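You operate a simulated robot arm through the tools that you are given. There is no shell and no other tool. Be economical: measure what you need, move in short steps, check, and stop when the job is done.

Carry out the task below with a simulated two-armed robot. There is one attempt and no reset: what you move stays moved.

TASK
Carry the purple crate with both arms and set it on the top deck of the trolley. Fetch the carton marked "fruit pots" from the top of the carton bench and set it on the top of the blue drum. Put the carton labelled "soup pouches" from the top of the tray bench on the top of the carton bench and the carton labelled "salad kits" on the lower shelf of the crate bench. Open the fifth crate from the bottom of the front rack, take the grey carton with the latest date from the top of the outfeed table and leave it in the inside from the bottom of the fifth crate of the front rack, then shut the crate. Press the belt reset button two times. Lift the soap cover open. Do these in any order. Set down upright: carton, grey carton.

It is judged by the outcome, as a careful person would: the job done as asked, and still so three seconds after it is handed in. It fails if anything else is knocked over, pushed out of place, dropped, spilled or broken. Lids that push on must go on centred and level and be pressed home; caps that screw on are set level and turned clockwise until they are tight.

THE ROBOT
Two 6-joint arms with two-finger parallel grippers on one trunk, on a base that drives. Base frame: it is fixed to the floor where the robot stands at the start and does not move with it; the origin is under the middle of the robot, x ahead of it, y to its left, z up. Lengths are in m, angles in degrees, forces in N, time in s.
The left shoulder is at the start at [-0.069, 0.177, 0.847], the right one opposite. With the tool pointing down near the work surface each hand reaches from about 0.1 to 0.72 m from the robot's upright axis, wherever it stands, measured 20 degrees to its own side. Places, roughly: belt reset button [-6.8, 6.6, 0.9]; cream carton, green carton, small brown carton [-2.75, 9.5, 1]; fifth crate of the front rack [-5.5, 9.5, 1.1]; grey carton [-6.75, 6.5, 1]; inside of the fifth crate of the front rack [-5.5, 9.5, 1]; lower shelf of the crate bench [-3.4, 8.7, 0.3]; orange carton, pink carton, small cream carton [-2.75, 7, 1]; purple crate (31x20x13 cm) [0.5, -0.1, 1.2]; soap cover [-8, 8.7, 1.3]; top deck of the trolley [0.6, 0.5, 0.9]; top of the blue drum (38x17 cm) [-5.04, 4.26, 0.86]; top of the carton bench [-2.7, 6.9, 0.9]. Payload 1.57 kg a hand.
Tool frame (each hand has its own): the origin (TCP) lies between the finger pads and is the grasp point; the fingertips stand 0.03 m ahead of it; z points along the fingers, y is the line along which they close. Largest opening 0.08 m; finger width 0.017, thickness 0.012; the body of the gripper, 0.04 by 0.082 m, starts 0.08 m behind the TCP.
Orientation is told as [roll, pitch, yaw] about the base's x, y, z axes, in that order, counted from this pose: with the fingers straight down and closing along the base's y, the tool's x points along the base's -x, its y along +y and its z along -z.

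THE INTERFACE
- The arms move only by the tool arm_command. It takes "left_motion", "right_motion" or both (then of equal length, played together; a hand with none holds still); each is a list that holds one entry, the list of rows, each a list of 7 numbers: the closure, from 0 (fully open) to 1 (shut), then the shift along the base's x, y, z in m, then the turn, a rotation vector about the base's x, y, z in degrees. In form: [[[hand, dx, dy, dz, ax, ay, az], ...]]. A call has 1 to 20 rows; each row shifts and turns the commanded pose from where the row before left it. Each row takes 0.2 s and may step no farther than 0.05 m and 8.6 degrees from the row before; otherwise, or with a gripper value out of range, the whole call is refused. Where a pose cannot be reached the arm comes as near as it can. A force on the tool above 40 N (or 10 N above the force at the start of the call, whichever is more), or a blocked arm, ends the call early, and 0.2 s more pass. Each finger travels about 0.072 m/s and halts on what it meets, pressing with about 29 N; the grip force reading is that of the motor and also rises with nothing between the fingers. The clock runs only during rows and for 0.2 s after the last one: add rows that do not move to give the fingers time. The reply holds the time, the measured pose of the TCP, the force on the tool along the base axes, the opening and the grip force, in the units named above and with some noise, with the torque about the TCP (base axes, N m) and any sound that the robot's microphone picked up, and new pictures: "show" is both (left out), scene, wrist or none (wrist: the cameras of the hands that moved).
- Cameras (640 x 400 px; columns grow to the right, rows downward): "scene" is now at [0.0433, 0.0044, 1.5783]; the picture's right is [0.05, -1.00, 0.00], its down [-0.68, -0.03, -0.73] and it looks along [0.73, 0.04, -0.68] (base axes); focal length 266 px, centre (320, 200). "left" rides on the left gripper at [0.072, 0.007, -0.122] in its tool frame; the picture's right is [-0.09, 1.00, 0.00], its down [-0.84, -0.08, -0.54] and it looks along [-0.54, -0.05, 0.84] (tool axes); focal length 238 px, centre (320, 200). "right" rides on the right gripper at [0.072, -0.007, -0.122] in its tool frame; the picture's right is [0.09, 1.00, 0.00], its down [-0.84, 0.08, -0.54] and it looks along [-0.54, 0.05, 0.84] (tool axes); focal length 238 px, centre (320, 200).
- raise_lower(by): slides the trunk up (or, below 0, down) by that many m; the arms and the scene camera ride with it, the base frame stays. It gives what a move gives, with no picture.
- roll_base(legs): drives the robot by 1 to 6 legs, each [ahead, left, turn to the left] in m, m and degrees, along the robot's own axes; the way and the turn of a leg run together, so that a leg with both is an arc; at most 1.5 m and 180 degrees a leg. The arms and the cameras ride along, it lands a little off, and it stops where it bumps. It gives what a move gives, and a new picture of the scene camera.
- aim_head(pan, tilt): turns the head with the scene camera to pan (to the left, within 143 degrees either way) and tilt (down, from -29 to 69), counted from straight ahead of the robot. It gives what a move gives, and a new picture of the scene camera.
- pixel_to_xyz(camera, pixels): for up to 12 pixels [column, row] of the newest picture of that camera ("zoom" is the newest enlarged one), the place [x, y, z] in the base frame of the surface seen there, good to about 0.002 m. It takes no simulated time.
- inspect(camera, box): a new picture of the part [left, top, right, bottom] of that camera's present view, enlarged. It takes no simulated time.
- hand_in(): hands the job in; it is judged then, once.

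Work in short steps. Measure before you move; look again where a grasp or a placing could have gone wrong, and mend it. You have 131 turns and 260 pictures in all, those below and enlarged ones among them. Open the grippers and draw the arms clear of the work before you hand the job in, unless the task says otherwise.

The tools are called after "Emit:" by a JSON object that holds its "method" and its "body". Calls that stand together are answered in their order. arm_command: Moves the arms, as the interface text tells. Its arguments: {"type":"object","properties":{"left_motion":{"type":"array"},"right_motion":{"type":"array"},"show":{"type":"string","enum":["both","scene","wrist","none"]}},"required":[]} The other tools are called the same way: raise_lower (by) slides the trunk up or down; roll_base (legs) drives the base; aim_head (pan, tilt) turns the head that bears the scene camera; pixel_to_xyz (camera, pixels) gives the place of the surface under pixels of a picture; inspect (camera, box) takes an enlarged picture of a part of a camera's view; hand_in () hands the job in.

At the start:

```text
time: 0.0
left_position: [0.2459, 0.2499, 1.3323]
left_orientation: [0.1, 0.0, 0.0]
left_ft_force: [-0.6, 0.3, 0.2]
left_wrist_torque: [-0.03, 0.01, 0.01]
left_width: 0.0801
left_finger_force: 0.1
right_position: [0.2865, -0.0073, 1.3675]
right_orientation: [0.0, -0.1, 0.0]
right_ft_force: [-0.3, -0.2, 0.6]
right_wrist_torque: [0.0, -0.02, 0.03]
right_width: 0.0802
right_finger_force: 0.1
trunk travel left (down, up): [-0.288, 0.04]
robot x, y, heading: [0.0013, 0.0013, 0.1]
head pan, tilt: [2.9, 43.0]
```

scene: 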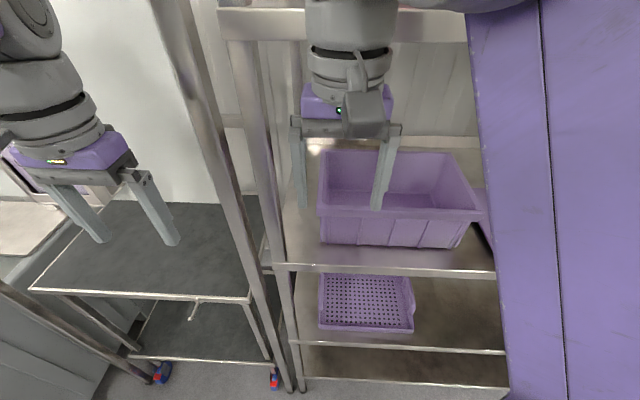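
right: 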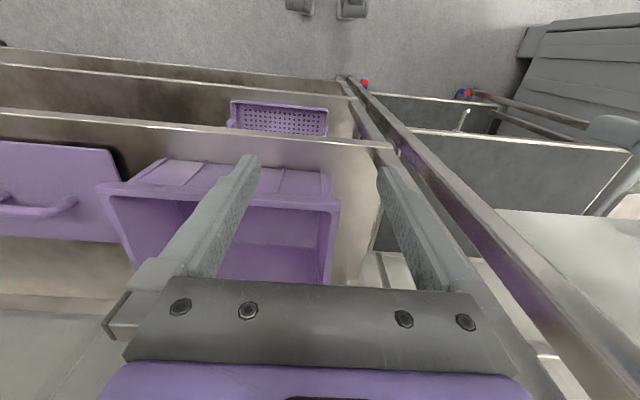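
left: 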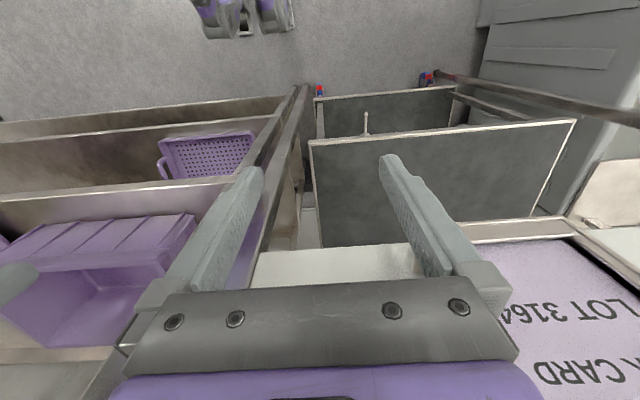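

The purple crate sits at about (395,200) on a rack shelf with a post to its left, and the trolley is at about (160,250). I measure them first.

Emit:
{"method": "pixel_to_xyz", "body": {"camera": "scene", "pixels": [[319, 212], [480, 212], [322, 243], [455, 247], [323, 152], [455, 155], [400, 260], [290, 262], [260, 150], [150, 250], [35, 288], [248, 297]]}}

Emit:
{"method": "inspect", "body": {"camera": "scene", "box": [220, 80, 540, 280]}}

Emit:
{"method": "aim_head", "body": {"pan": 0, "tilt": 10}}

```text
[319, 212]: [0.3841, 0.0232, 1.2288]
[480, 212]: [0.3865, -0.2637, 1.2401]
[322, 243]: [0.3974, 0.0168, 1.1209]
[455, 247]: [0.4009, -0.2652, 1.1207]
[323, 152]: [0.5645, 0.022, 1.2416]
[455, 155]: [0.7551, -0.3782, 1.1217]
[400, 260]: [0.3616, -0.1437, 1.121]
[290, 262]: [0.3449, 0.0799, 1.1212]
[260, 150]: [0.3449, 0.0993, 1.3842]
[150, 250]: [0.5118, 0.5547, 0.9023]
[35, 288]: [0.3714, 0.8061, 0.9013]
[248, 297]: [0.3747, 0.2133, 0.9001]
```

```text
2.00 times, centred on (380, 180) of scene
```

zoom: 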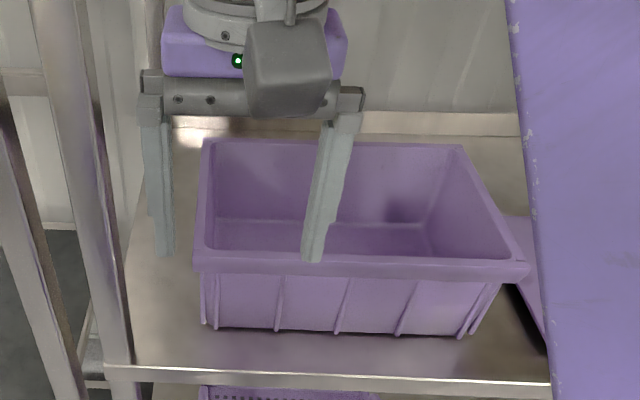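

```text
time: 1.0
left_position: [0.2456, 0.2495, 1.3312]
left_orientation: [0.0, 0.1, -0.1]
left_ft_force: [0.0, -0.4, 0.1]
left_wrist_torque: [-0.04, -0.02, -0.01]
left_width: 0.08
left_finger_force: 0.1
right_position: [0.287, -0.0059, 1.367]
right_orientation: [0.0, -0.1, 0.0]
right_ft_force: [0.7, -0.4, 0.5]
right_wrist_torque: [-0.02, 0.03, 0.0]
right_width: 0.0802
right_finger_force: 0.0
trunk travel left (down, up): [-0.288, 0.04]
robot x, y, heading: [-0.0006, 0.001, -0.3]
head pan, tilt: [0.0, 10.0]
```

scene: 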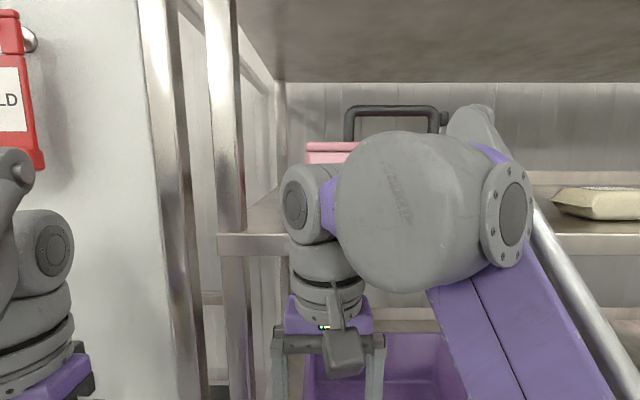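

Now I check the shelf above the crate and the posts before planning the lift.

Emit:
{"method": "pixel_to_xyz", "body": {"camera": "scene", "pixels": [[250, 245], [580, 245], [225, 150], [165, 150], [300, 90], [400, 70], [340, 145], [420, 110], [190, 250], [320, 380], [600, 195], [100, 150]]}}

Emit:
{"method": "aim_head", "body": {"pan": 25, "tilt": 45}}

```text
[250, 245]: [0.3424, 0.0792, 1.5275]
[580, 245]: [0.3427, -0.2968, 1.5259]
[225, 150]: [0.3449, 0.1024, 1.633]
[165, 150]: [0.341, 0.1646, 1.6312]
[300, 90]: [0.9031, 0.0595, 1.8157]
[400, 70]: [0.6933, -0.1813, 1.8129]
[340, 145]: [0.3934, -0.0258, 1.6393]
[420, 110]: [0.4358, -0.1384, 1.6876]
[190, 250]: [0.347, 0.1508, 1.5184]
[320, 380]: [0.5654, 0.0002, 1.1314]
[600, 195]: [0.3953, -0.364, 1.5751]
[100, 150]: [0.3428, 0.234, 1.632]
```

```text
time: 2.0
left_position: [0.2452, 0.2491, 1.3315]
left_orientation: [0.1, 0.0, 0.1]
left_ft_force: [-0.2, 0.2, -0.6]
left_wrist_torque: [-0.03, 0.02, -0.01]
left_width: 0.08
left_finger_force: 0.1
right_position: [0.286, -0.0084, 1.3676]
right_orientation: [0.0, -0.1, 0.0]
right_ft_force: [-0.7, 0.2, 0.4]
right_wrist_torque: [0.0, 0.02, -0.01]
right_width: 0.0799
right_finger_force: 0.1
trunk travel left (down, up): [-0.288, 0.04]
robot x, y, heading: [-0.0007, 0.0001, 0.1]
head pan, tilt: [25.0, 45.0]
```

scene: 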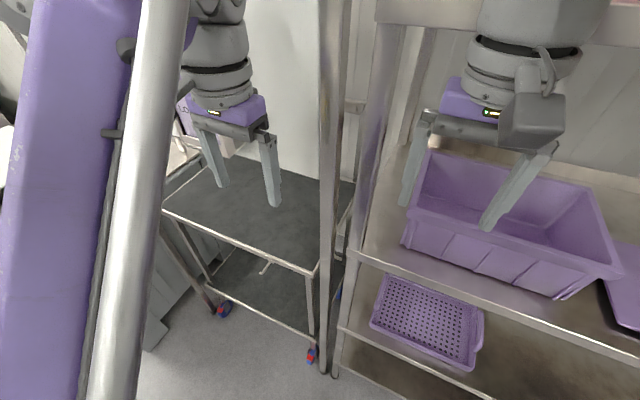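

The upper shelf (bottom about 1.51, front edge x=0.342) limits vertical approach, so I plan a 45° tilted grip on the two end walls. I measure the crate's rim in this view.

Emit:
{"method": "inspect", "body": {"camera": "scene", "box": [380, 130, 640, 310]}}

Emit:
{"method": "pixel_to_xyz", "body": {"camera": "scene", "pixels": [[408, 211], [616, 275], [426, 153], [590, 188], [413, 180], [604, 230], [600, 215], [330, 270], [372, 230], [190, 170], [240, 100], [300, 130]]}}

```text
2.22 times, centred on (510, 220) of scene
```

zoom: 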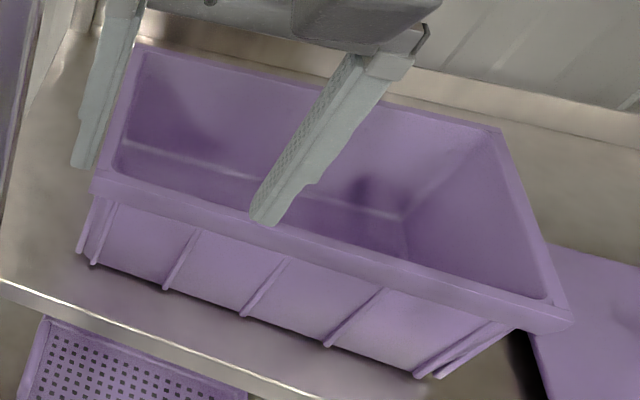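

```text
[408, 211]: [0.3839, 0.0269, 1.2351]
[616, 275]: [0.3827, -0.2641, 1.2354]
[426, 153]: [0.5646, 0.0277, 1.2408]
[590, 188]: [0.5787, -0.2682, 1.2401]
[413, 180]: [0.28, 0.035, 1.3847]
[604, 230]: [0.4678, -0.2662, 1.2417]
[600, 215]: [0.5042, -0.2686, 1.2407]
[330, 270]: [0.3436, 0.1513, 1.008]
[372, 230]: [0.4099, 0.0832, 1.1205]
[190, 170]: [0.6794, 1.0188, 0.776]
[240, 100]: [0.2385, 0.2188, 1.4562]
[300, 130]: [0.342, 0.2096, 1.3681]
```

The point (300,130) reads x=0.342, suggesting a panel hanging over the trolley; I probe and look that way.

Emit:
{"method": "aim_head", "body": {"pan": 45, "tilt": 25}}

Emit:
{"method": "inspect", "body": {"camera": "scene", "box": [0, 0, 640, 400]}}

```text
time: 2.8
left_position: [0.2469, 0.25, 1.3316]
left_orientation: [0.1, 0.1, 0.0]
left_ft_force: [-0.6, -0.1, 0.6]
left_wrist_torque: [0.0, 0.0, 0.02]
left_width: 0.0796
left_finger_force: 0.0
right_position: [0.2862, -0.0074, 1.3661]
right_orientation: [0.0, -0.1, 0.1]
right_ft_force: [0.2, -0.3, 0.0]
right_wrist_torque: [0.04, 0.02, -0.01]
right_width: 0.0799
right_finger_force: 0.1
trunk travel left (down, up): [-0.288, 0.04]
robot x, y, heading: [0.0008, 0.0014, 0.1]
head pan, tilt: [45.0, 25.0]
```

scene: 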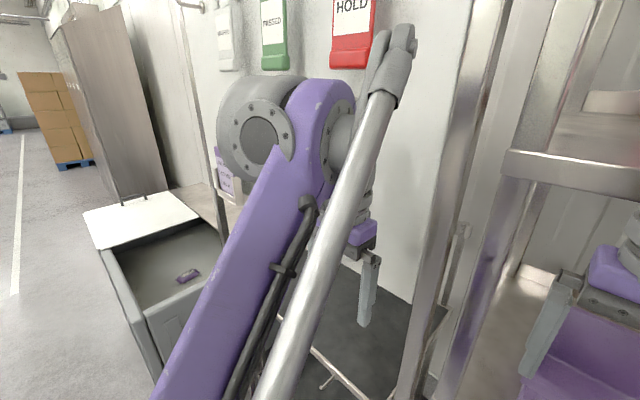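

```text
1.00 times, centred on (320, 200) of scene (not enlarged: the box is as wide or as high as the picture)
```

zoom: 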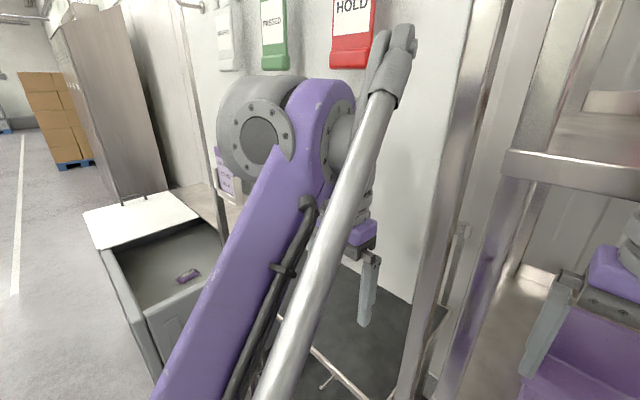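

Emit:
{"method": "pixel_to_xyz", "body": {"camera": "scene", "pixels": [[430, 60], [430, 150], [420, 250], [400, 150], [400, 292], [340, 70], [280, 50], [390, 310], [350, 350], [470, 180], [515, 180], [200, 195]]}}

```text
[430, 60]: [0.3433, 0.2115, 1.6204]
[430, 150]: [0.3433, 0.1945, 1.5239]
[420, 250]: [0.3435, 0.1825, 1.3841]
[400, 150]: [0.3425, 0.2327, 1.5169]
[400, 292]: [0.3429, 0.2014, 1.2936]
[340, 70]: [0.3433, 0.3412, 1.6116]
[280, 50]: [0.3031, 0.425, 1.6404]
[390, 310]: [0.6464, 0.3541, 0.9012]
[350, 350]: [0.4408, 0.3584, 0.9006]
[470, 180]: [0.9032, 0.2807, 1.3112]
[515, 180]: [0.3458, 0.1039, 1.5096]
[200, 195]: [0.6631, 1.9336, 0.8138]
```

A white panel hangs at x≈0.343 above about z 1.28 over the trolley, so the crate must go in low with tilted hands. I back off and shift right to centre on the crate (y≈-0.128).

Emit:
{"method": "roll_base", "body": {"legs": [[-0.15, 0, 0], [0, -0.128, 0]]}}

Emit:
{"method": "aim_head", "body": {"pan": 0, "tilt": 40}}

```text
time: 5.6
left_position: [0.0929, 0.1192, 1.3307]
left_orientation: [0.0, 0.0, 0.3]
left_ft_force: [0.3, -0.4, 0.7]
left_wrist_torque: [-0.02, 0.0, 0.0]
left_width: 0.08
left_finger_force: 0.0
right_position: [0.134, -0.1361, 1.3672]
right_orientation: [0.0, -0.1, 0.2]
right_ft_force: [1.0, 0.4, -0.2]
right_wrist_torque: [0.01, 0.02, 0.0]
right_width: 0.0798
right_finger_force: 0.2
trunk travel left (down, up): [-0.288, 0.04]
robot x, y, heading: [-0.1485, -0.1321, 0.1]
head pan, tilt: [45.0, 25.0]
```

scene: 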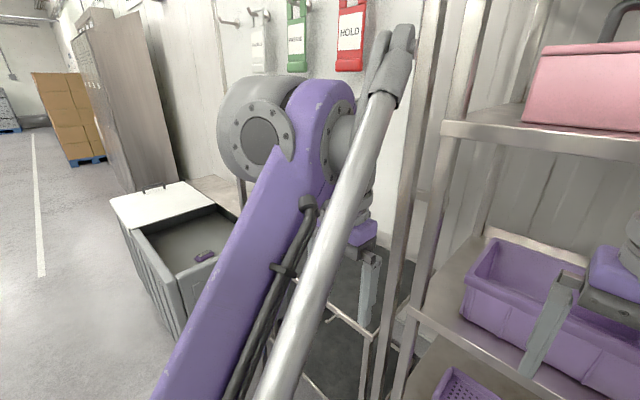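

```text
time: 6.7
left_position: [0.0931, 0.1198, 1.3312]
left_orientation: [0.1, 0.0, 0.2]
left_ft_force: [-0.8, 0.1, 0.8]
left_wrist_torque: [0.01, -0.02, 0.01]
left_width: 0.08
left_finger_force: 0.1
right_position: [0.134, -0.1381, 1.3671]
right_orientation: [-0.1, -0.1, 0.2]
right_ft_force: [0.8, -0.2, -0.7]
right_wrist_torque: [-0.02, -0.02, -0.03]
right_width: 0.0799
right_finger_force: 0.0
trunk travel left (down, up): [-0.288, 0.04]
robot x, y, heading: [-0.1507, -0.1295, -0.0]
head pan, tilt: [0.0, 40.0]
```

scene: 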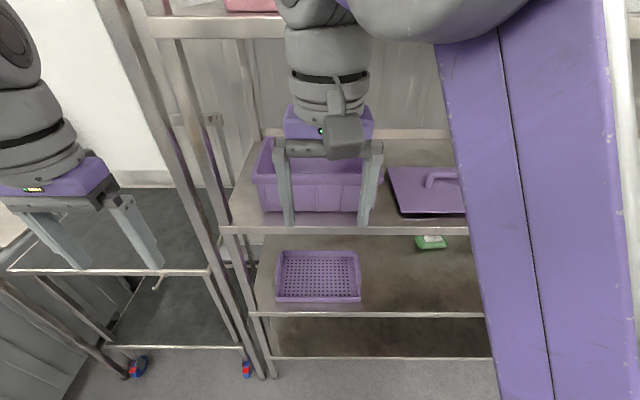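

The lid with a handle lies right of the crate near (390,185). I measure clearances before bringing the hands in.

Emit:
{"method": "pixel_to_xyz", "body": {"camera": "scene", "pixels": [[392, 175], [402, 210], [430, 178], [256, 180], [383, 180], [262, 145], [222, 150], [300, 24], [300, 36], [205, 268], [160, 175], [120, 170]]}}

Emit:
{"method": "arm_command", "body": {"left_motion": [[[0.2, 0.01, -0.016, 0.015, 0, -7.5, 0], [0.2, 0.01, -0.017, 0.015, 0, -7.5, 0], [0.2, 0.01, -0.017, 0.015, 0, -7.5, 0], [0.2, 0.01, -0.017, 0.015, 0, -7.5, 0], [0.2, 0.01, -0.017, 0.01, 0, -7.5, 0], [0.2, 0.01, -0.017, 0.01, 0, -7.5, 0]]], "right_motion": [[[0.2, 0, -0.023, 0.008, 0, -7.5, 0], [0.2, 0, -0.023, 0.008, 0, -7.5, 0], [0.2, 0, -0.023, 0.008, 0, -7.5, 0], [0.2, 0, -0.023, 0.008, 0, -7.5, 0], [0.2, 0, -0.023, 0.006, 0, -7.5, 0], [0.2, 0.02, -0.023, 0.006, 0, -7.5, 0]]], "show": "scene"}}

```text
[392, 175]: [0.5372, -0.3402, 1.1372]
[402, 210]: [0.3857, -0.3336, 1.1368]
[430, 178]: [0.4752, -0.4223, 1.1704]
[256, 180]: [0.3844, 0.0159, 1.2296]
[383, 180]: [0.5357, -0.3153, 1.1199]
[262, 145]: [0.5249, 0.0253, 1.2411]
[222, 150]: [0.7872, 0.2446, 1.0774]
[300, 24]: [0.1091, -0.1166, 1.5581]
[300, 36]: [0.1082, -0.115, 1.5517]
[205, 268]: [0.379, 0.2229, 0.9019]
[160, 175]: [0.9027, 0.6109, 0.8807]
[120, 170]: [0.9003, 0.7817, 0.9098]
```

```text
time: 8.1
left_position: [0.1532, 0.0187, 1.4127]
left_orientation: [-0.2, -45.1, 0.3]
left_ft_force: [0.5, -0.5, -0.3]
left_wrist_torque: [0.02, 0.01, -0.02]
left_width: 0.0641
left_finger_force: 0.0
right_position: [0.1545, -0.2732, 1.4088]
right_orientation: [-0.3, -45.1, 0.3]
right_ft_force: [0.4, -0.2, 0.7]
right_wrist_torque: [-0.03, 0.02, -0.04]
right_width: 0.0642
right_finger_force: 0.1
trunk travel left (down, up): [-0.288, 0.04]
robot x, y, heading: [-0.1501, -0.1315, 0.1]
head pan, tilt: [0.0, 40.0]
```

scene: 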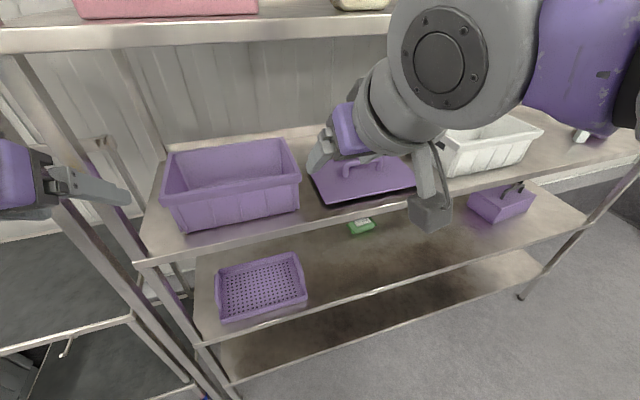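

The scene view shifted oddly; I remeasure the crate corners to check consistency.

Emit:
{"method": "pixel_to_xyz", "body": {"camera": "scene", "pixels": [[165, 200], [298, 180], [166, 150], [284, 143], [230, 190], [166, 175], [293, 160], [110, 195], [60, 185], [430, 215]]}}

Emit:
{"method": "aim_head", "body": {"pan": 0, "tilt": 35}}

```text
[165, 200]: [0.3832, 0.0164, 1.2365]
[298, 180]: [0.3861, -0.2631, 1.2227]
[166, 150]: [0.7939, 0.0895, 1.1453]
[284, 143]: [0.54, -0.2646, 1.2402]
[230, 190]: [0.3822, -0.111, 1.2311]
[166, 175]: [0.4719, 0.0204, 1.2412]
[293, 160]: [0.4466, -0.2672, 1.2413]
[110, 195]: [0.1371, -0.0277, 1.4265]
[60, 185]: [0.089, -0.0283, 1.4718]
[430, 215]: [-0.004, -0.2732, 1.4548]
```

```text
time: 8.8
left_position: [0.1549, 0.0198, 1.412]
left_orientation: [-0.1, -45.0, 0.3]
left_ft_force: [-0.3, 0.5, 0.5]
left_wrist_torque: [-0.01, 0.0, 0.02]
left_width: 0.0643
left_finger_force: 0.1
right_position: [0.1544, -0.2752, 1.4089]
right_orientation: [-0.2, -45.0, 0.3]
right_ft_force: [-0.3, -0.4, -0.4]
right_wrist_torque: [0.01, -0.02, -0.02]
right_width: 0.0639
right_finger_force: 0.0
trunk travel left (down, up): [-0.288, 0.04]
robot x, y, heading: [-0.1537, -0.1282, 0.1]
head pan, tilt: [0.0, 35.0]
```

scene: 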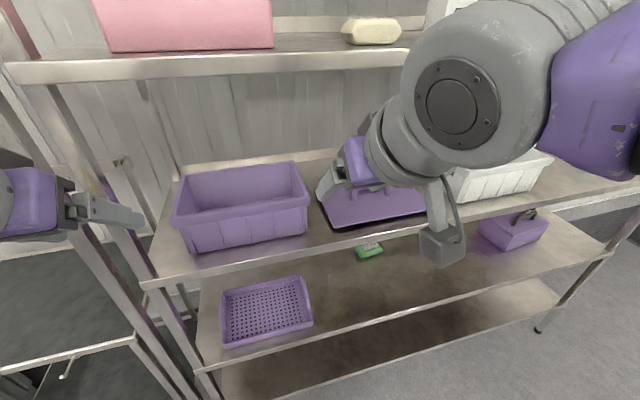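

Measurements agree with the crate at x 0.384–0.584, y -0.283–0.027, rim z 1.24. I bring both hands along the 45° line to just above the end rims.

Emit:
{"method": "arm_command", "body": {"left_motion": [[[0.25, 0.044, 0, -0.016, 0, 0, 0], [0.25, 0.044, 0, -0.016, 0, 0, 0], [0.25, 0.044, 0, -0.016, 0, 0, 0], [0.25, 0.044, 0, -0.016, 0, 0, 0], [0.25, 0.044, 0, -0.016, 0, 0, 0], [0.25, 0.025, 0, -0.025, 0, 0, 0], [0.25, 0.02, 0, -0.02, 0, 0, 0]]], "right_motion": [[[0.25, 0.044, 0, -0.016, 0, 0, 0], [0.25, 0.044, 0, -0.016, 0, 0, 0], [0.25, 0.044, 0, -0.016, 0, 0, 0], [0.25, 0.044, 0, -0.015, 0, 0, 0], [0.25, 0.044, 0, -0.015, 0, 0, 0], [0.25, 0.025, 0, -0.025, 0, 0, 0], [0.25, 0.02, 0, -0.02, 0, 0, 0]]]}}

```text
time: 10.4
left_position: [0.4189, 0.0195, 1.286]
left_orientation: [0.0, -44.9, 0.2]
left_ft_force: [0.7, 0.3, 0.0]
left_wrist_torque: [-0.02, 0.03, -0.04]
left_width: 0.0599
left_finger_force: 0.0
right_position: [0.4213, -0.2734, 1.2864]
right_orientation: [-0.2, -45.0, 0.3]
right_ft_force: [-1.0, 0.0, -0.1]
right_wrist_torque: [-0.01, 0.0, -0.05]
right_width: 0.06
right_finger_force: 0.0
trunk travel left (down, up): [-0.288, 0.04]
robot x, y, heading: [-0.1557, -0.1292, 0.1]
head pan, tilt: [0.0, 35.0]
```

scene: 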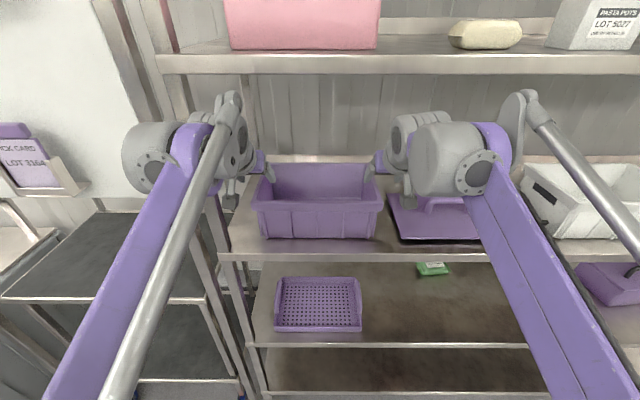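
right: 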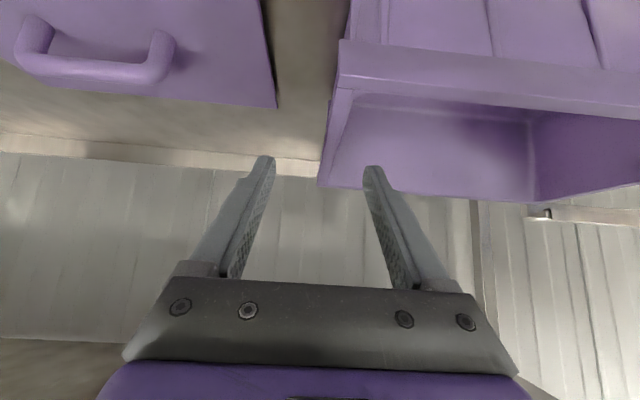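
left: 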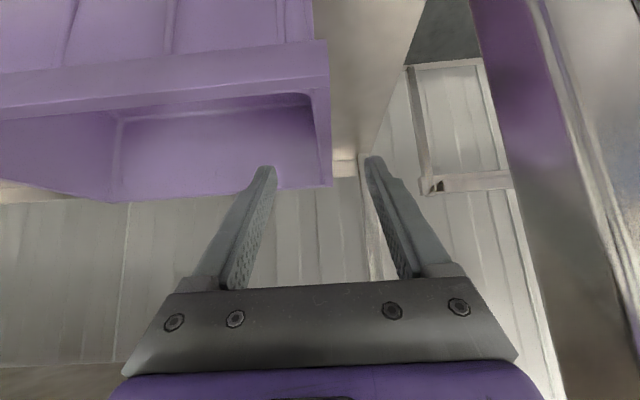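

Both end rims lie between the fingers (left rim at (322,180), right rim at (330,180)). I advance along the fingers 0.087 m and close.

Emit:
{"method": "arm_command", "body": {"left_motion": [[[0.25, 0.022, 0, -0.022, 0, 0, 0], [0.25, 0.02, 0, -0.02, 0, 0, 0], [0.25, 0.02, 0, -0.02, 0, 0, 0], [0.25, 0, 0, 0, 0, 0, 0], [1, 0, 0, 0, 0, 0, 0], [1, 0, 0, 0, 0, 0, 0], [1, 0, 0, 0, 0, 0, 0], [1, 0, 0, 0, 0, 0, 0]]], "right_motion": [[[0.25, 0.022, 0, -0.022, 0, 0, 0], [0.25, 0.02, 0, -0.02, 0, 0, 0], [0.25, 0.02, 0, -0.02, 0, 0, 0], [0.25, 0, 0, 0, 0, 0, 0], [1, 0, 0, 0, 0, 0, 0], [1, 0, 0, 0, 0, 0, 0], [1, 0, 0, 0, 0, 0, 0], [1, 0, 0, 0, 0, 0, 0]]]}}

```text
time: 12.2
left_position: [0.4789, 0.0175, 1.225]
left_orientation: [-0.6, -44.9, 0.5]
left_ft_force: [-0.9, -34.4, -0.2]
left_wrist_torque: [-1.35, -0.19, -0.81]
left_width: 0.0124
left_finger_force: 28.8
right_position: [0.4822, -0.2703, 1.2248]
right_orientation: [0.2, -45.1, 0.2]
right_ft_force: [-0.2, 36.8, -0.1]
right_wrist_torque: [1.39, -0.07, 0.64]
right_width: 0.0123
right_finger_force: 29.3
trunk travel left (down, up): [-0.288, 0.04]
robot x, y, heading: [-0.1507, -0.1308, 0.2]
head pan, tilt: [0.0, 35.0]
```

scene: 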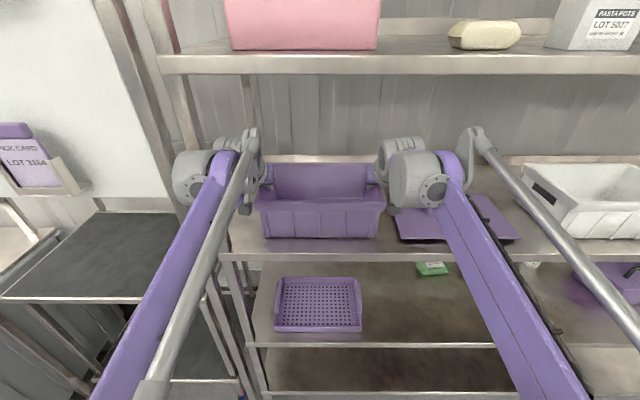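
right: 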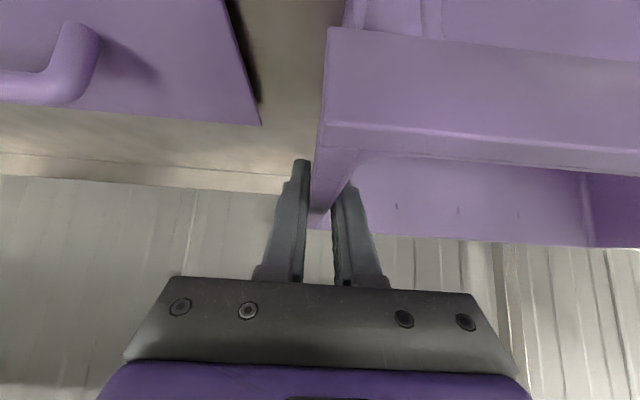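
left: 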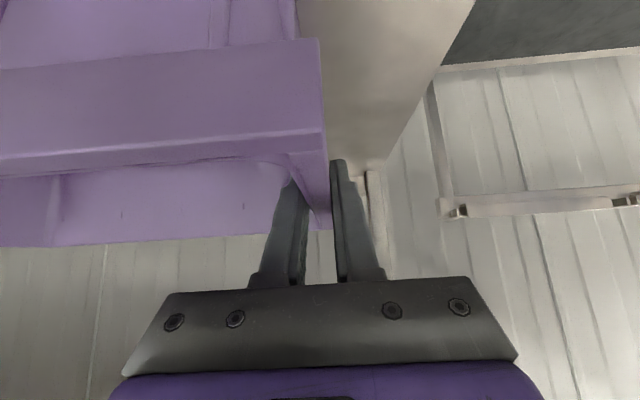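

Both hands grip 12 mm walls but pull apart with about 35 N. I relax each 4 mm inward and lift a little.

Emit:
{"method": "arm_command", "body": {"left_motion": [[[1, 0, -0.004, 0, 0, 0, 0], [1, 0, 0, 0, 0, 0, 0], [1, 0, 0, 0.01, 0, 0, 0], [1, 0, 0, 0.02, 0, 0, 0], [1, 0, 0, 0, 0, 0, 0]]], "right_motion": [[[1, 0, 0.004, 0, 0, 0, 0], [1, 0, 0, 0, 0, 0, 0], [1, 0, 0, 0.01, 0, 0, 0], [1, 0, 0, 0.02, 0, 0, 0], [1, 0, 0, 0, 0, 0, 0]]], "show": "scene"}}

```text
time: 13.4
left_position: [0.4782, 0.0163, 1.2539]
left_orientation: [-0.1, -45.0, 0.3]
left_ft_force: [-0.8, -12.8, -2.5]
left_wrist_torque: [-1.19, -0.34, -0.73]
left_width: 0.0129
left_finger_force: 28.8
right_position: [0.4827, -0.2716, 1.2553]
right_orientation: [-0.3, -44.9, 0.4]
right_ft_force: [-0.2, 12.6, -2.8]
right_wrist_torque: [1.11, 0.33, 0.58]
right_width: 0.0126
right_finger_force: 29.0
trunk travel left (down, up): [-0.288, 0.04]
robot x, y, heading: [-0.1534, -0.1341, 0.1]
head pan, tilt: [0.0, 35.0]
```

scene: 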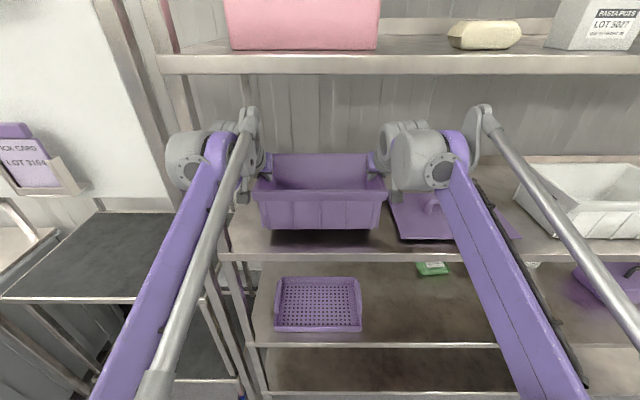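

The crate is up 30 mm with both grips even (~2.7 N each). I measure the card holder, the panel's bottom edge and the deck, then back the base out.

Emit:
{"method": "pixel_to_xyz", "body": {"camera": "scene", "pixels": [[50, 190], [75, 185], [40, 150], [5, 130], [160, 190], [120, 190], [160, 203], [150, 250], [100, 215], [5, 295], [8, 245], [30, 215]]}}

Emit:
{"method": "roll_base", "body": {"legs": [[-0.38, 0, 0]]}}

```text
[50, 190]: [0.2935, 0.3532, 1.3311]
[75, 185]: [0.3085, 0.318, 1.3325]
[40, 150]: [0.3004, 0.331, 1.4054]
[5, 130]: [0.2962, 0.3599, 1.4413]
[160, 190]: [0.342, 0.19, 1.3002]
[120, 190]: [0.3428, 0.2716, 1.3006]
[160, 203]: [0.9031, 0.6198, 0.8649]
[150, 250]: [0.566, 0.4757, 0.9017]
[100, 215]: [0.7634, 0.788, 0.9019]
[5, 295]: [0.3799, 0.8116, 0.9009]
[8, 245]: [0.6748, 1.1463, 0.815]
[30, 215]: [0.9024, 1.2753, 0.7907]
```

```text
time: 15.8
left_position: [0.0943, 0.0136, 1.2532]
left_orientation: [-0.1, -44.9, 0.2]
left_ft_force: [-0.8, -4.3, -2.5]
left_wrist_torque: [-1.12, 0.12, -0.71]
left_width: 0.0129
left_finger_force: 28.8
right_position: [0.0996, -0.273, 1.2549]
right_orientation: [-0.1, -45.1, 0.3]
right_ft_force: [0.1, 4.8, -2.3]
right_wrist_torque: [1.09, -0.14, 0.55]
right_width: 0.0125
right_finger_force: 29.4
trunk travel left (down, up): [-0.288, 0.04]
robot x, y, heading: [-0.5381, -0.1348, 0.0]
head pan, tilt: [0.0, 35.0]
```

scene: 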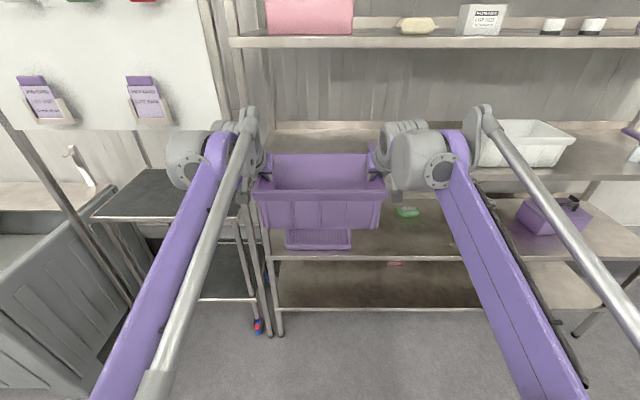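

Out of the rack. I measure the left frame post, grey bin and card holders to plan the sideways move.

Emit:
{"method": "pixel_to_xyz", "body": {"camera": "scene", "pixels": [[50, 180], [60, 330], [20, 300], [85, 385], [108, 210], [255, 215], [95, 216], [150, 118], [45, 120], [90, 180], [130, 155], [150, 128]]}}

Emit:
{"method": "raise_lower", "body": {"by": -0.21}}

```text
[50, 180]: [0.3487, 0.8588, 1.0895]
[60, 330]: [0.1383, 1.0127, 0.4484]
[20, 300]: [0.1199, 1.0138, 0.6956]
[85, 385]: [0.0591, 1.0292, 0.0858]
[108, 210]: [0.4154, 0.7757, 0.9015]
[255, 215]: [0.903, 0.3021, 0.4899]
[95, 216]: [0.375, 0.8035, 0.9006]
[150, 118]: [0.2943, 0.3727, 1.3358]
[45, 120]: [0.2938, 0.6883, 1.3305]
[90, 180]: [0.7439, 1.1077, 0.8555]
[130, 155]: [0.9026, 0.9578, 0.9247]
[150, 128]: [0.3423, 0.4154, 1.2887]
```

```text
time: 18.1
left_position: [0.0942, 0.0143, 1.0442]
left_orientation: [-0.1, -45.0, 0.3]
left_ft_force: [-0.6, 1.1, -1.9]
left_wrist_torque: [-1.03, 0.03, -0.72]
left_width: 0.0129
left_finger_force: 29.4
right_position: [0.098, -0.2734, 1.0447]
right_orientation: [-0.2, -45.1, 0.3]
right_ft_force: [2.2, -1.8, -2.7]
right_wrist_torque: [1.0, 0.0, 0.53]
right_width: 0.0124
right_finger_force: 29.7
trunk travel left (down, up): [-0.078, 0.25]
robot x, y, heading: [-0.5378, -0.1342, 0.0]
head pan, tilt: [0.0, 35.0]
```

The trunk is down with the crate bottom about 0.94. I drive left 0.59 and forward 0.25, then look.

Emit:
{"method": "roll_base", "body": {"legs": [[0, 0.59, 0], [0.2, 0, 0]]}}

```text
time: 24.9
left_position: [0.2867, 0.6152, 1.0434]
left_orientation: [-0.1, -44.9, 1.2]
left_ft_force: [-0.7, 2.1, -2.0]
left_wrist_torque: [-1.04, 0.02, -0.7]
left_width: 0.0129
left_finger_force: 28.7
right_position: [0.2953, 0.3282, 1.0435]
right_orientation: [-0.2, -44.9, 1.2]
right_ft_force: [1.6, -0.9, -2.0]
right_wrist_torque: [0.98, 0.02, 0.51]
right_width: 0.0126
right_finger_force: 28.9
trunk travel left (down, up): [-0.078, 0.25]
robot x, y, heading: [-0.3406, 0.463, 0.9]
head pan, tilt: [0.0, 35.0]
```

scene: 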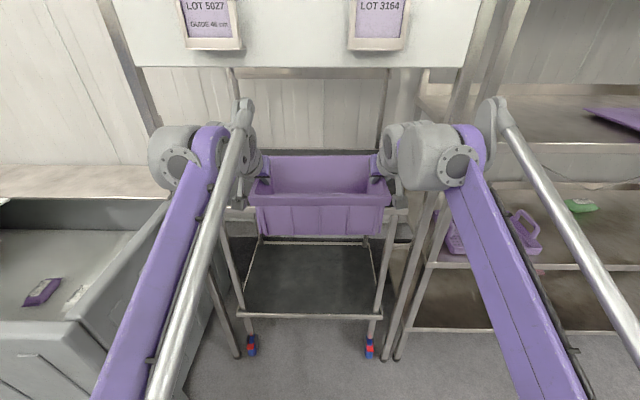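

The crate enters above the deck. I check the height of the wrist tops against the panel (bottom 1.29).

Emit:
{"method": "pixel_to_xyz", "body": {"camera": "scene", "pixels": [[175, 130], [243, 105], [495, 105], [420, 125], [300, 75], [392, 125], [250, 130], [320, 58]]}}

```text
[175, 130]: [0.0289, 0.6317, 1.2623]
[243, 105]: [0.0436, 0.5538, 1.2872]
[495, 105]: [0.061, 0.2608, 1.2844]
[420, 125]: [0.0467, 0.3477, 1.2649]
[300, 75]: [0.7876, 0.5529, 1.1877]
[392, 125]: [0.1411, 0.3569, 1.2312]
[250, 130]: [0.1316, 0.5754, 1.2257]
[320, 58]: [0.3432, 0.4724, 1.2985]
```

Clearances are fine: the 1.287 m parts stay at x<0.27. Forward 0.2 m.

Emit:
{"method": "roll_base", "body": {"legs": [[0.205, 0, -0.9]]}}

```text
time: 26.5
left_position: [0.4926, 0.6081, 1.044]
left_orientation: [-0.1, -44.9, 0.3]
left_ft_force: [0.0, 1.8, -1.0]
left_wrist_torque: [-1.04, -0.01, -0.75]
left_width: 0.0124
left_finger_force: 29.2
right_position: [0.4961, 0.3197, 1.045]
right_orientation: [-0.1, -44.9, 0.4]
right_ft_force: [0.7, -2.7, -2.0]
right_wrist_torque: [0.96, 0.03, 0.52]
right_width: 0.0124
right_finger_force: 28.6
trunk travel left (down, up): [-0.078, 0.25]
robot x, y, heading: [-0.1386, 0.4599, 0.1]
head pan, tilt: [0.0, 35.0]
```

scene: 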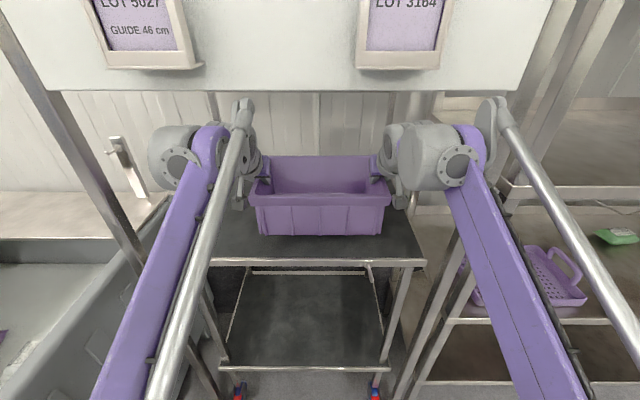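

The crate is over the deck. I lower 0.037 m to put it down.

Emit:
{"method": "arm_command", "body": {"left_motion": [[[1, 0, 0, -0.015, 0, 0, 0], [1, 0, 0, -0.01, 0, 0, 0], [1, 0, 0, -0.008, 0, 0, 0], [1, 0, 0, -0.004, 0, 0, 0], [1, 0, 0, 0, 0, 0, 0]]], "right_motion": [[[1, 0, 0, -0.015, 0, 0, 0], [1, 0, 0, -0.01, 0, 0, 0], [1, 0, 0, -0.008, 0, 0, 0], [1, 0, 0, -0.004, 0, 0, 0], [1, 0, 0, 0, 0, 0, 0]]], "show": "scene"}}

```text
time: 27.7
left_position: [0.4916, 0.6073, 1.0078]
left_orientation: [-0.1, -45.0, 0.4]
left_ft_force: [-0.6, 4.7, -2.5]
left_wrist_torque: [-1.0, 0.02, -0.61]
left_width: 0.0125
left_finger_force: 29.1
right_position: [0.4958, 0.3217, 1.0082]
right_orientation: [-0.3, -45.2, 0.3]
right_ft_force: [1.2, -5.9, -1.9]
right_wrist_torque: [1.01, 0.03, 0.57]
right_width: 0.0128
right_finger_force: 29.0
trunk travel left (down, up): [-0.078, 0.25]
robot x, y, heading: [-0.137, 0.4592, 0.2]
head pan, tilt: [0.0, 35.0]
```

scene: 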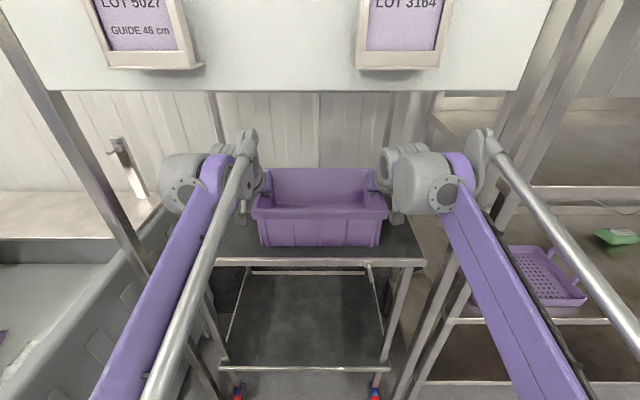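

Vertical load is still about 2 N each, so the crate is not yet resting. I lower a few more millimetres, then open.

Emit:
{"method": "arm_command", "body": {"left_motion": [[[1, 0, 0, -0.002, 0, 0, 0], [1, 0, 0, -0.0015, 0, 0, 0], [1, 0, 0, 0, 0, 0, 0]]], "right_motion": [[[1, 0, 0, -0.002, 0, 0, 0], [1, 0, 0, -0.0015, 0, 0, 0], [1, 0, 0, 0, 0, 0, 0]]], "show": "none"}}

Emit:
{"method": "arm_command", "body": {"left_motion": [[[0.3, 0, 0, 0, 0, 0, 0], [0.3, 0, 0, 0, 0, 0, 0], [0.3, 0, 0, 0, 0, 0, 0]]], "right_motion": [[[0.3, 0, 0, 0, 0, 0, 0], [0.3, 0, 0, 0, 0, 0, 0], [0.3, 0, 0, 0, 0, 0, 0]]], "show": "both"}}

```text
time: 28.5
left_position: [0.4915, 0.6072, 1.0057]
left_orientation: [0.0, -45.2, 0.2]
left_ft_force: [2.2, 3.7, 21.6]
left_wrist_torque: [-1.01, -0.15, -0.73]
left_width: 0.0129
left_finger_force: 29.2
right_position: [0.4947, 0.3206, 1.0047]
right_orientation: [-0.2, -45.3, 0.2]
right_ft_force: [7.6, -0.5, 5.1]
right_wrist_torque: [0.98, 0.64, 0.52]
right_width: 0.0124
right_finger_force: 29.0
trunk travel left (down, up): [-0.078, 0.25]
robot x, y, heading: [-0.1393, 0.4629, 0.3]
head pan, tilt: [0.0, 35.0]
```

```text
time: 29.3
left_position: [0.4922, 0.6067, 1.0032]
left_orientation: [-0.1, -45.0, 0.3]
left_ft_force: [0.1, 0.3, -0.3]
left_wrist_torque: [0.01, 0.03, 0.03]
left_width: 0.0556
left_finger_force: 0.1
right_position: [0.4949, 0.3191, 1.004]
right_orientation: [-0.2, -45.2, 0.2]
right_ft_force: [-0.1, 0.3, 0.6]
right_wrist_torque: [0.02, -0.01, 0.0]
right_width: 0.0559
right_finger_force: 0.2
trunk travel left (down, up): [-0.078, 0.25]
robot x, y, heading: [-0.136, 0.4593, 0.2]
head pan, tilt: [0.0, 35.0]
```

scene: 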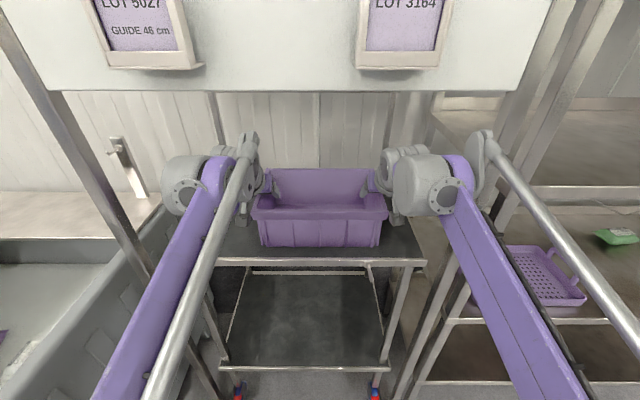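
right: 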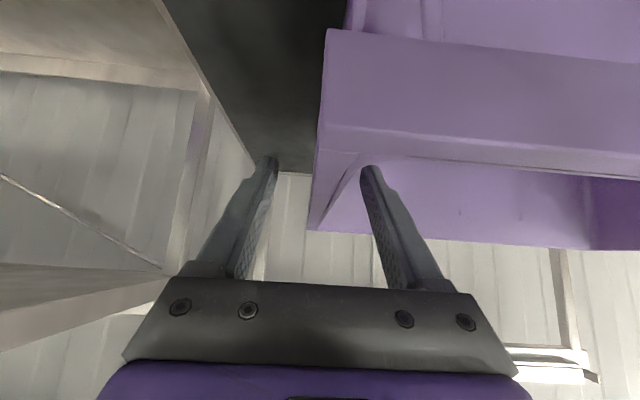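
left: 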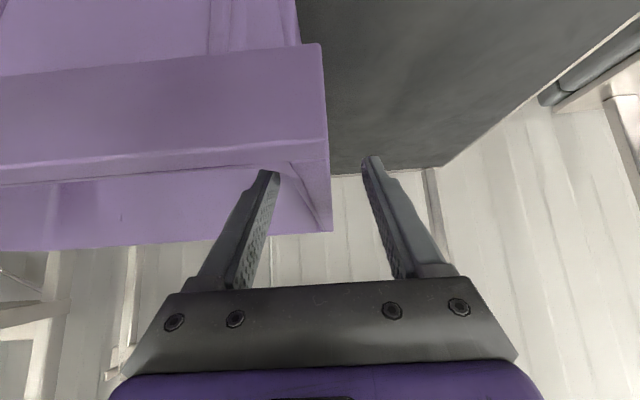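

The crate stands free on the deck. I withdraw diagonally, then back away.

Emit:
{"method": "arm_command", "body": {"left_motion": [[[0.3, -0.026, 0, 0.026, 0, 0, 0], [0.3, -0.026, 0, 0.026, 0, 0, 0], [0.3, -0.026, 0, 0.026, 0, 0, 0]]], "right_motion": [[[0.3, -0.026, 0, 0.026, 0, 0, 0], [0.3, -0.026, 0, 0.026, 0, 0, 0], [0.3, -0.026, 0, 0.026, 0, 0, 0]]], "show": "none"}}

Emit:
{"method": "roll_base", "body": {"legs": [[-0.6, 0, 0]]}}

```text
time: 30.1
left_position: [0.4098, 0.6071, 1.0841]
left_orientation: [-0.1, -44.9, 0.3]
left_ft_force: [0.7, 0.7, 0.0]
left_wrist_torque: [0.02, -0.01, 0.0]
left_width: 0.0559
left_finger_force: 0.1
right_position: [0.4156, 0.3186, 1.0828]
right_orientation: [-0.2, -45.1, 0.3]
right_ft_force: [-0.2, -0.7, 0.2]
right_wrist_torque: [0.01, 0.0, -0.04]
right_width: 0.0559
right_finger_force: 0.0
trunk travel left (down, up): [-0.078, 0.25]
robot x, y, heading: [-0.1406, 0.4621, 0.1]
head pan, tilt: [0.0, 35.0]
```

```text
time: 33.5
left_position: [-0.1891, 0.6038, 1.0818]
left_orientation: [-0.1, -45.0, 0.0]
left_ft_force: [0.0, 0.5, -0.3]
left_wrist_torque: [0.03, 0.01, -0.01]
left_width: 0.056
left_finger_force: 0.2
right_position: [-0.1858, 0.3141, 1.0823]
right_orientation: [-0.2, -45.1, 0.0]
right_ft_force: [-0.6, 0.5, -0.1]
right_wrist_torque: [0.01, 0.0, -0.01]
right_width: 0.0558
right_finger_force: 0.1
trunk travel left (down, up): [-0.078, 0.25]
robot x, y, heading: [-0.7416, 0.4602, -0.1]
head pan, tilt: [0.0, 35.0]
```

scene: 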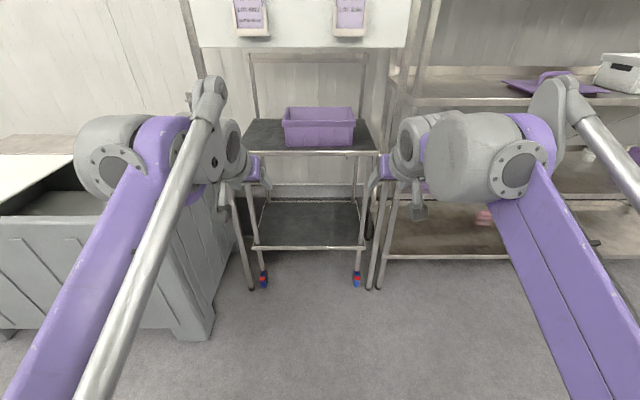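

Crate done. I tuck the hands pointing down, then turn left and look toward the far work areas.

Emit:
{"method": "arm_command", "body": {"left_motion": [[[0, -0.025, 0, 0.01, 0, 7.5, 0], [0, -0.025, 0, 0.01, 0, 7.5, 0], [0, -0.025, 0, 0.01, 0, 7.5, 0], [0, -0.025, 0, 0.01, 0, 7.5, 0], [0, -0.025, 0, 0.01, 0, 7.5, 0], [0, -0.025, 0, 0.01, 0, 7.5, 0]]], "right_motion": [[[0, -0.025, 0, 0.01, 0, 7.5, 0], [0, -0.025, 0, 0.01, 0, 7.5, 0], [0, -0.025, 0, 0.01, 0, 7.5, 0], [0, -0.025, 0, 0.01, 0, 7.5, 0], [0, -0.025, 0, 0.01, 0, 7.5, 0], [0, -0.025, 0, 0.01, 0, 7.5, 0]]], "show": "none"}}

Emit:
{"method": "roll_base", "body": {"legs": [[0, 0, 105]]}}

Emit:
{"method": "aim_head", "body": {"pan": 0, "tilt": 5}}

```text
time: 34.9
left_position: [-0.3624, 0.6051, 1.1001]
left_orientation: [-0.1, 0.1, 0.0]
left_ft_force: [0.7, -0.8, 0.8]
left_wrist_torque: [-0.02, -0.01, -0.01]
left_width: 0.08
left_finger_force: 0.0
left hand out of reach, approached as far as the arm can: row 4, 5, 6
right_position: [-0.3579, 0.3147, 1.0987]
right_orientation: [-0.2, 0.0, 0.0]
right_ft_force: [-0.8, -0.4, 0.1]
right_wrist_torque: [-0.01, -0.01, 0.01]
right_width: 0.0798
right_finger_force: 0.1
right hand out of reach, approached as far as the arm can: row 3, 4, 5, 6
trunk travel left (down, up): [-0.078, 0.25]
robot x, y, heading: [-0.7404, 0.4604, -0.1]
head pan, tilt: [0.0, 35.0]
```

```text
time: 39.7
left_position: [-0.9817, 0.789, 1.1]
left_orientation: [-0.2, 0.0, 105.5]
left_ft_force: [-0.3, -0.7, 0.1]
left_wrist_torque: [-0.02, 0.0, 0.0]
left_width: 0.0801
left_finger_force: 0.1
right_position: [-0.703, 0.8693, 1.0978]
right_orientation: [-0.2, -0.1, 105.5]
right_ft_force: [-0.1, 0.2, 0.5]
right_wrist_torque: [-0.03, 0.0, 0.01]
right_width: 0.08
right_finger_force: 0.0
trunk travel left (down, up): [-0.078, 0.25]
robot x, y, heading: [-0.7411, 0.4596, 105.5]
head pan, tilt: [0.0, 35.0]
```

scene: 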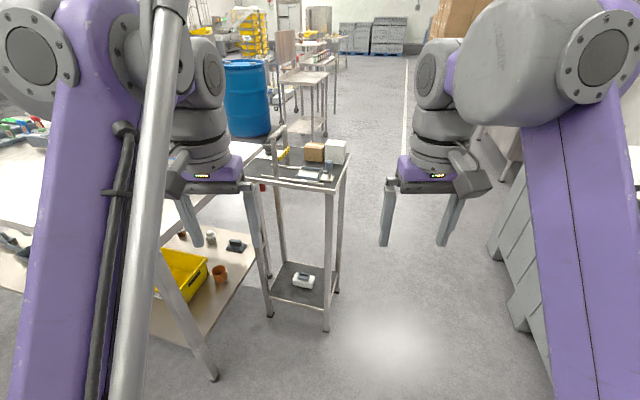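

```text
time: 40.7
left_position: [-0.9818, 0.7897, 1.1002]
left_orientation: [-0.1, -0.1, 105.6]
left_ft_force: [-0.1, 0.1, 0.4]
left_wrist_torque: [-0.04, 0.03, -0.01]
left_width: 0.0799
left_finger_force: 0.1
right_position: [-0.7022, 0.8686, 1.0995]
right_orientation: [-0.2, -0.1, 105.4]
right_ft_force: [0.2, -0.8, 0.0]
right_wrist_torque: [0.03, -0.01, -0.03]
right_width: 0.0799
right_finger_force: 0.1
trunk travel left (down, up): [-0.078, 0.25]
robot x, y, heading: [-0.7407, 0.4612, 105.5]
head pan, tilt: [0.0, 5.0]
```

scene: 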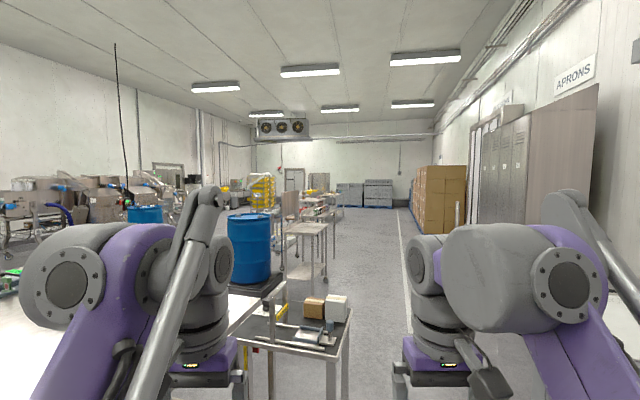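

A free aisle runs ahead to the right of the small table. I get positions of landmarks.

Emit:
{"method": "inspect", "body": {"camera": "scene", "box": [200, 150, 440, 300]}}

Emit:
{"method": "pixel_to_xyz", "body": {"camera": "scene", "pixels": [[350, 325], [385, 350], [360, 260], [390, 240], [250, 240], [305, 230], [327, 235], [265, 190], [300, 205], [316, 195], [440, 210], [420, 235]]}}

```text
2.67 times, centred on (320, 225) of scene
```

zoom: 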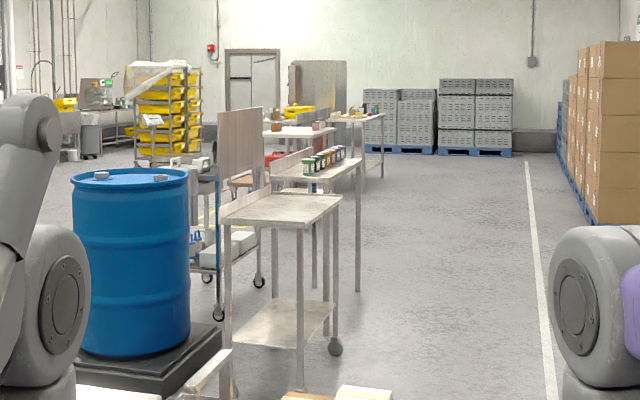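

```text
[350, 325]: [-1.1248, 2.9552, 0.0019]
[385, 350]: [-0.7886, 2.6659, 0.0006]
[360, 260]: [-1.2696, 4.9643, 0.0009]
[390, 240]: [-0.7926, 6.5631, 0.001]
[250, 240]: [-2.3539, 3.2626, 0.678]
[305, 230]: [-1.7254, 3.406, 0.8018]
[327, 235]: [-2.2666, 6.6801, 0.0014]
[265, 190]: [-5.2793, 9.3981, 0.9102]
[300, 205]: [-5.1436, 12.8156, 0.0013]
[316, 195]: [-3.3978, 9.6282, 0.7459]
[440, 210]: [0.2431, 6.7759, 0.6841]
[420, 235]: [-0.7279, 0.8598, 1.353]
```

Emit:
{"method": "pixel_to_xyz", "body": {"camera": "scene", "pixels": [[350, 311], [345, 345], [330, 350], [300, 330], [253, 315], [322, 290], [326, 290], [340, 310], [320, 252], [298, 250]]}}

Emit:
{"method": "aim_head", "body": {"pan": -20, "tilt": 40}}

```text
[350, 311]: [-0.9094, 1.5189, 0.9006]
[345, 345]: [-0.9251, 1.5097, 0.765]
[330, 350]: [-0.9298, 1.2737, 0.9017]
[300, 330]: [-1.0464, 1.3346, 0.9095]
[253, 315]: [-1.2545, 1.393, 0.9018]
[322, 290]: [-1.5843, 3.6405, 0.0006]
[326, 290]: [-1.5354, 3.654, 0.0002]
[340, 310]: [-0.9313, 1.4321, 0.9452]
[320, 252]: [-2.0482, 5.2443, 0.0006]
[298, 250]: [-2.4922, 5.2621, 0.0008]
```

```text
time: 41.7
left_position: [-0.9816, 0.7892, 1.0999]
left_orientation: [-0.2, 0.0, 105.6]
left_ft_force: [0.4, 0.2, -1.9]
left_wrist_torque: [-0.01, -0.02, -0.02]
left_width: 0.08
left_finger_force: 0.0
right_position: [-0.7031, 0.8698, 1.0985]
right_orientation: [-0.1, 0.0, 105.5]
right_ft_force: [0.9, 0.7, 0.2]
right_wrist_torque: [-0.01, 0.02, -0.01]
right_width: 0.08
right_finger_force: 0.1
trunk travel left (down, up): [-0.078, 0.25]
robot x, y, heading: [-0.7365, 0.4593, 105.4]
head pan, tilt: [-20.0, 40.0]
```

scene: 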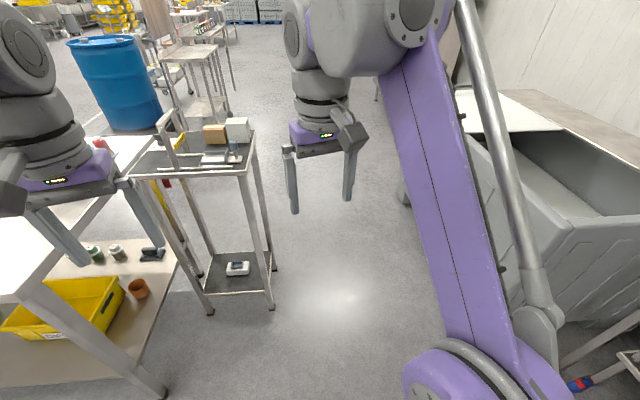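

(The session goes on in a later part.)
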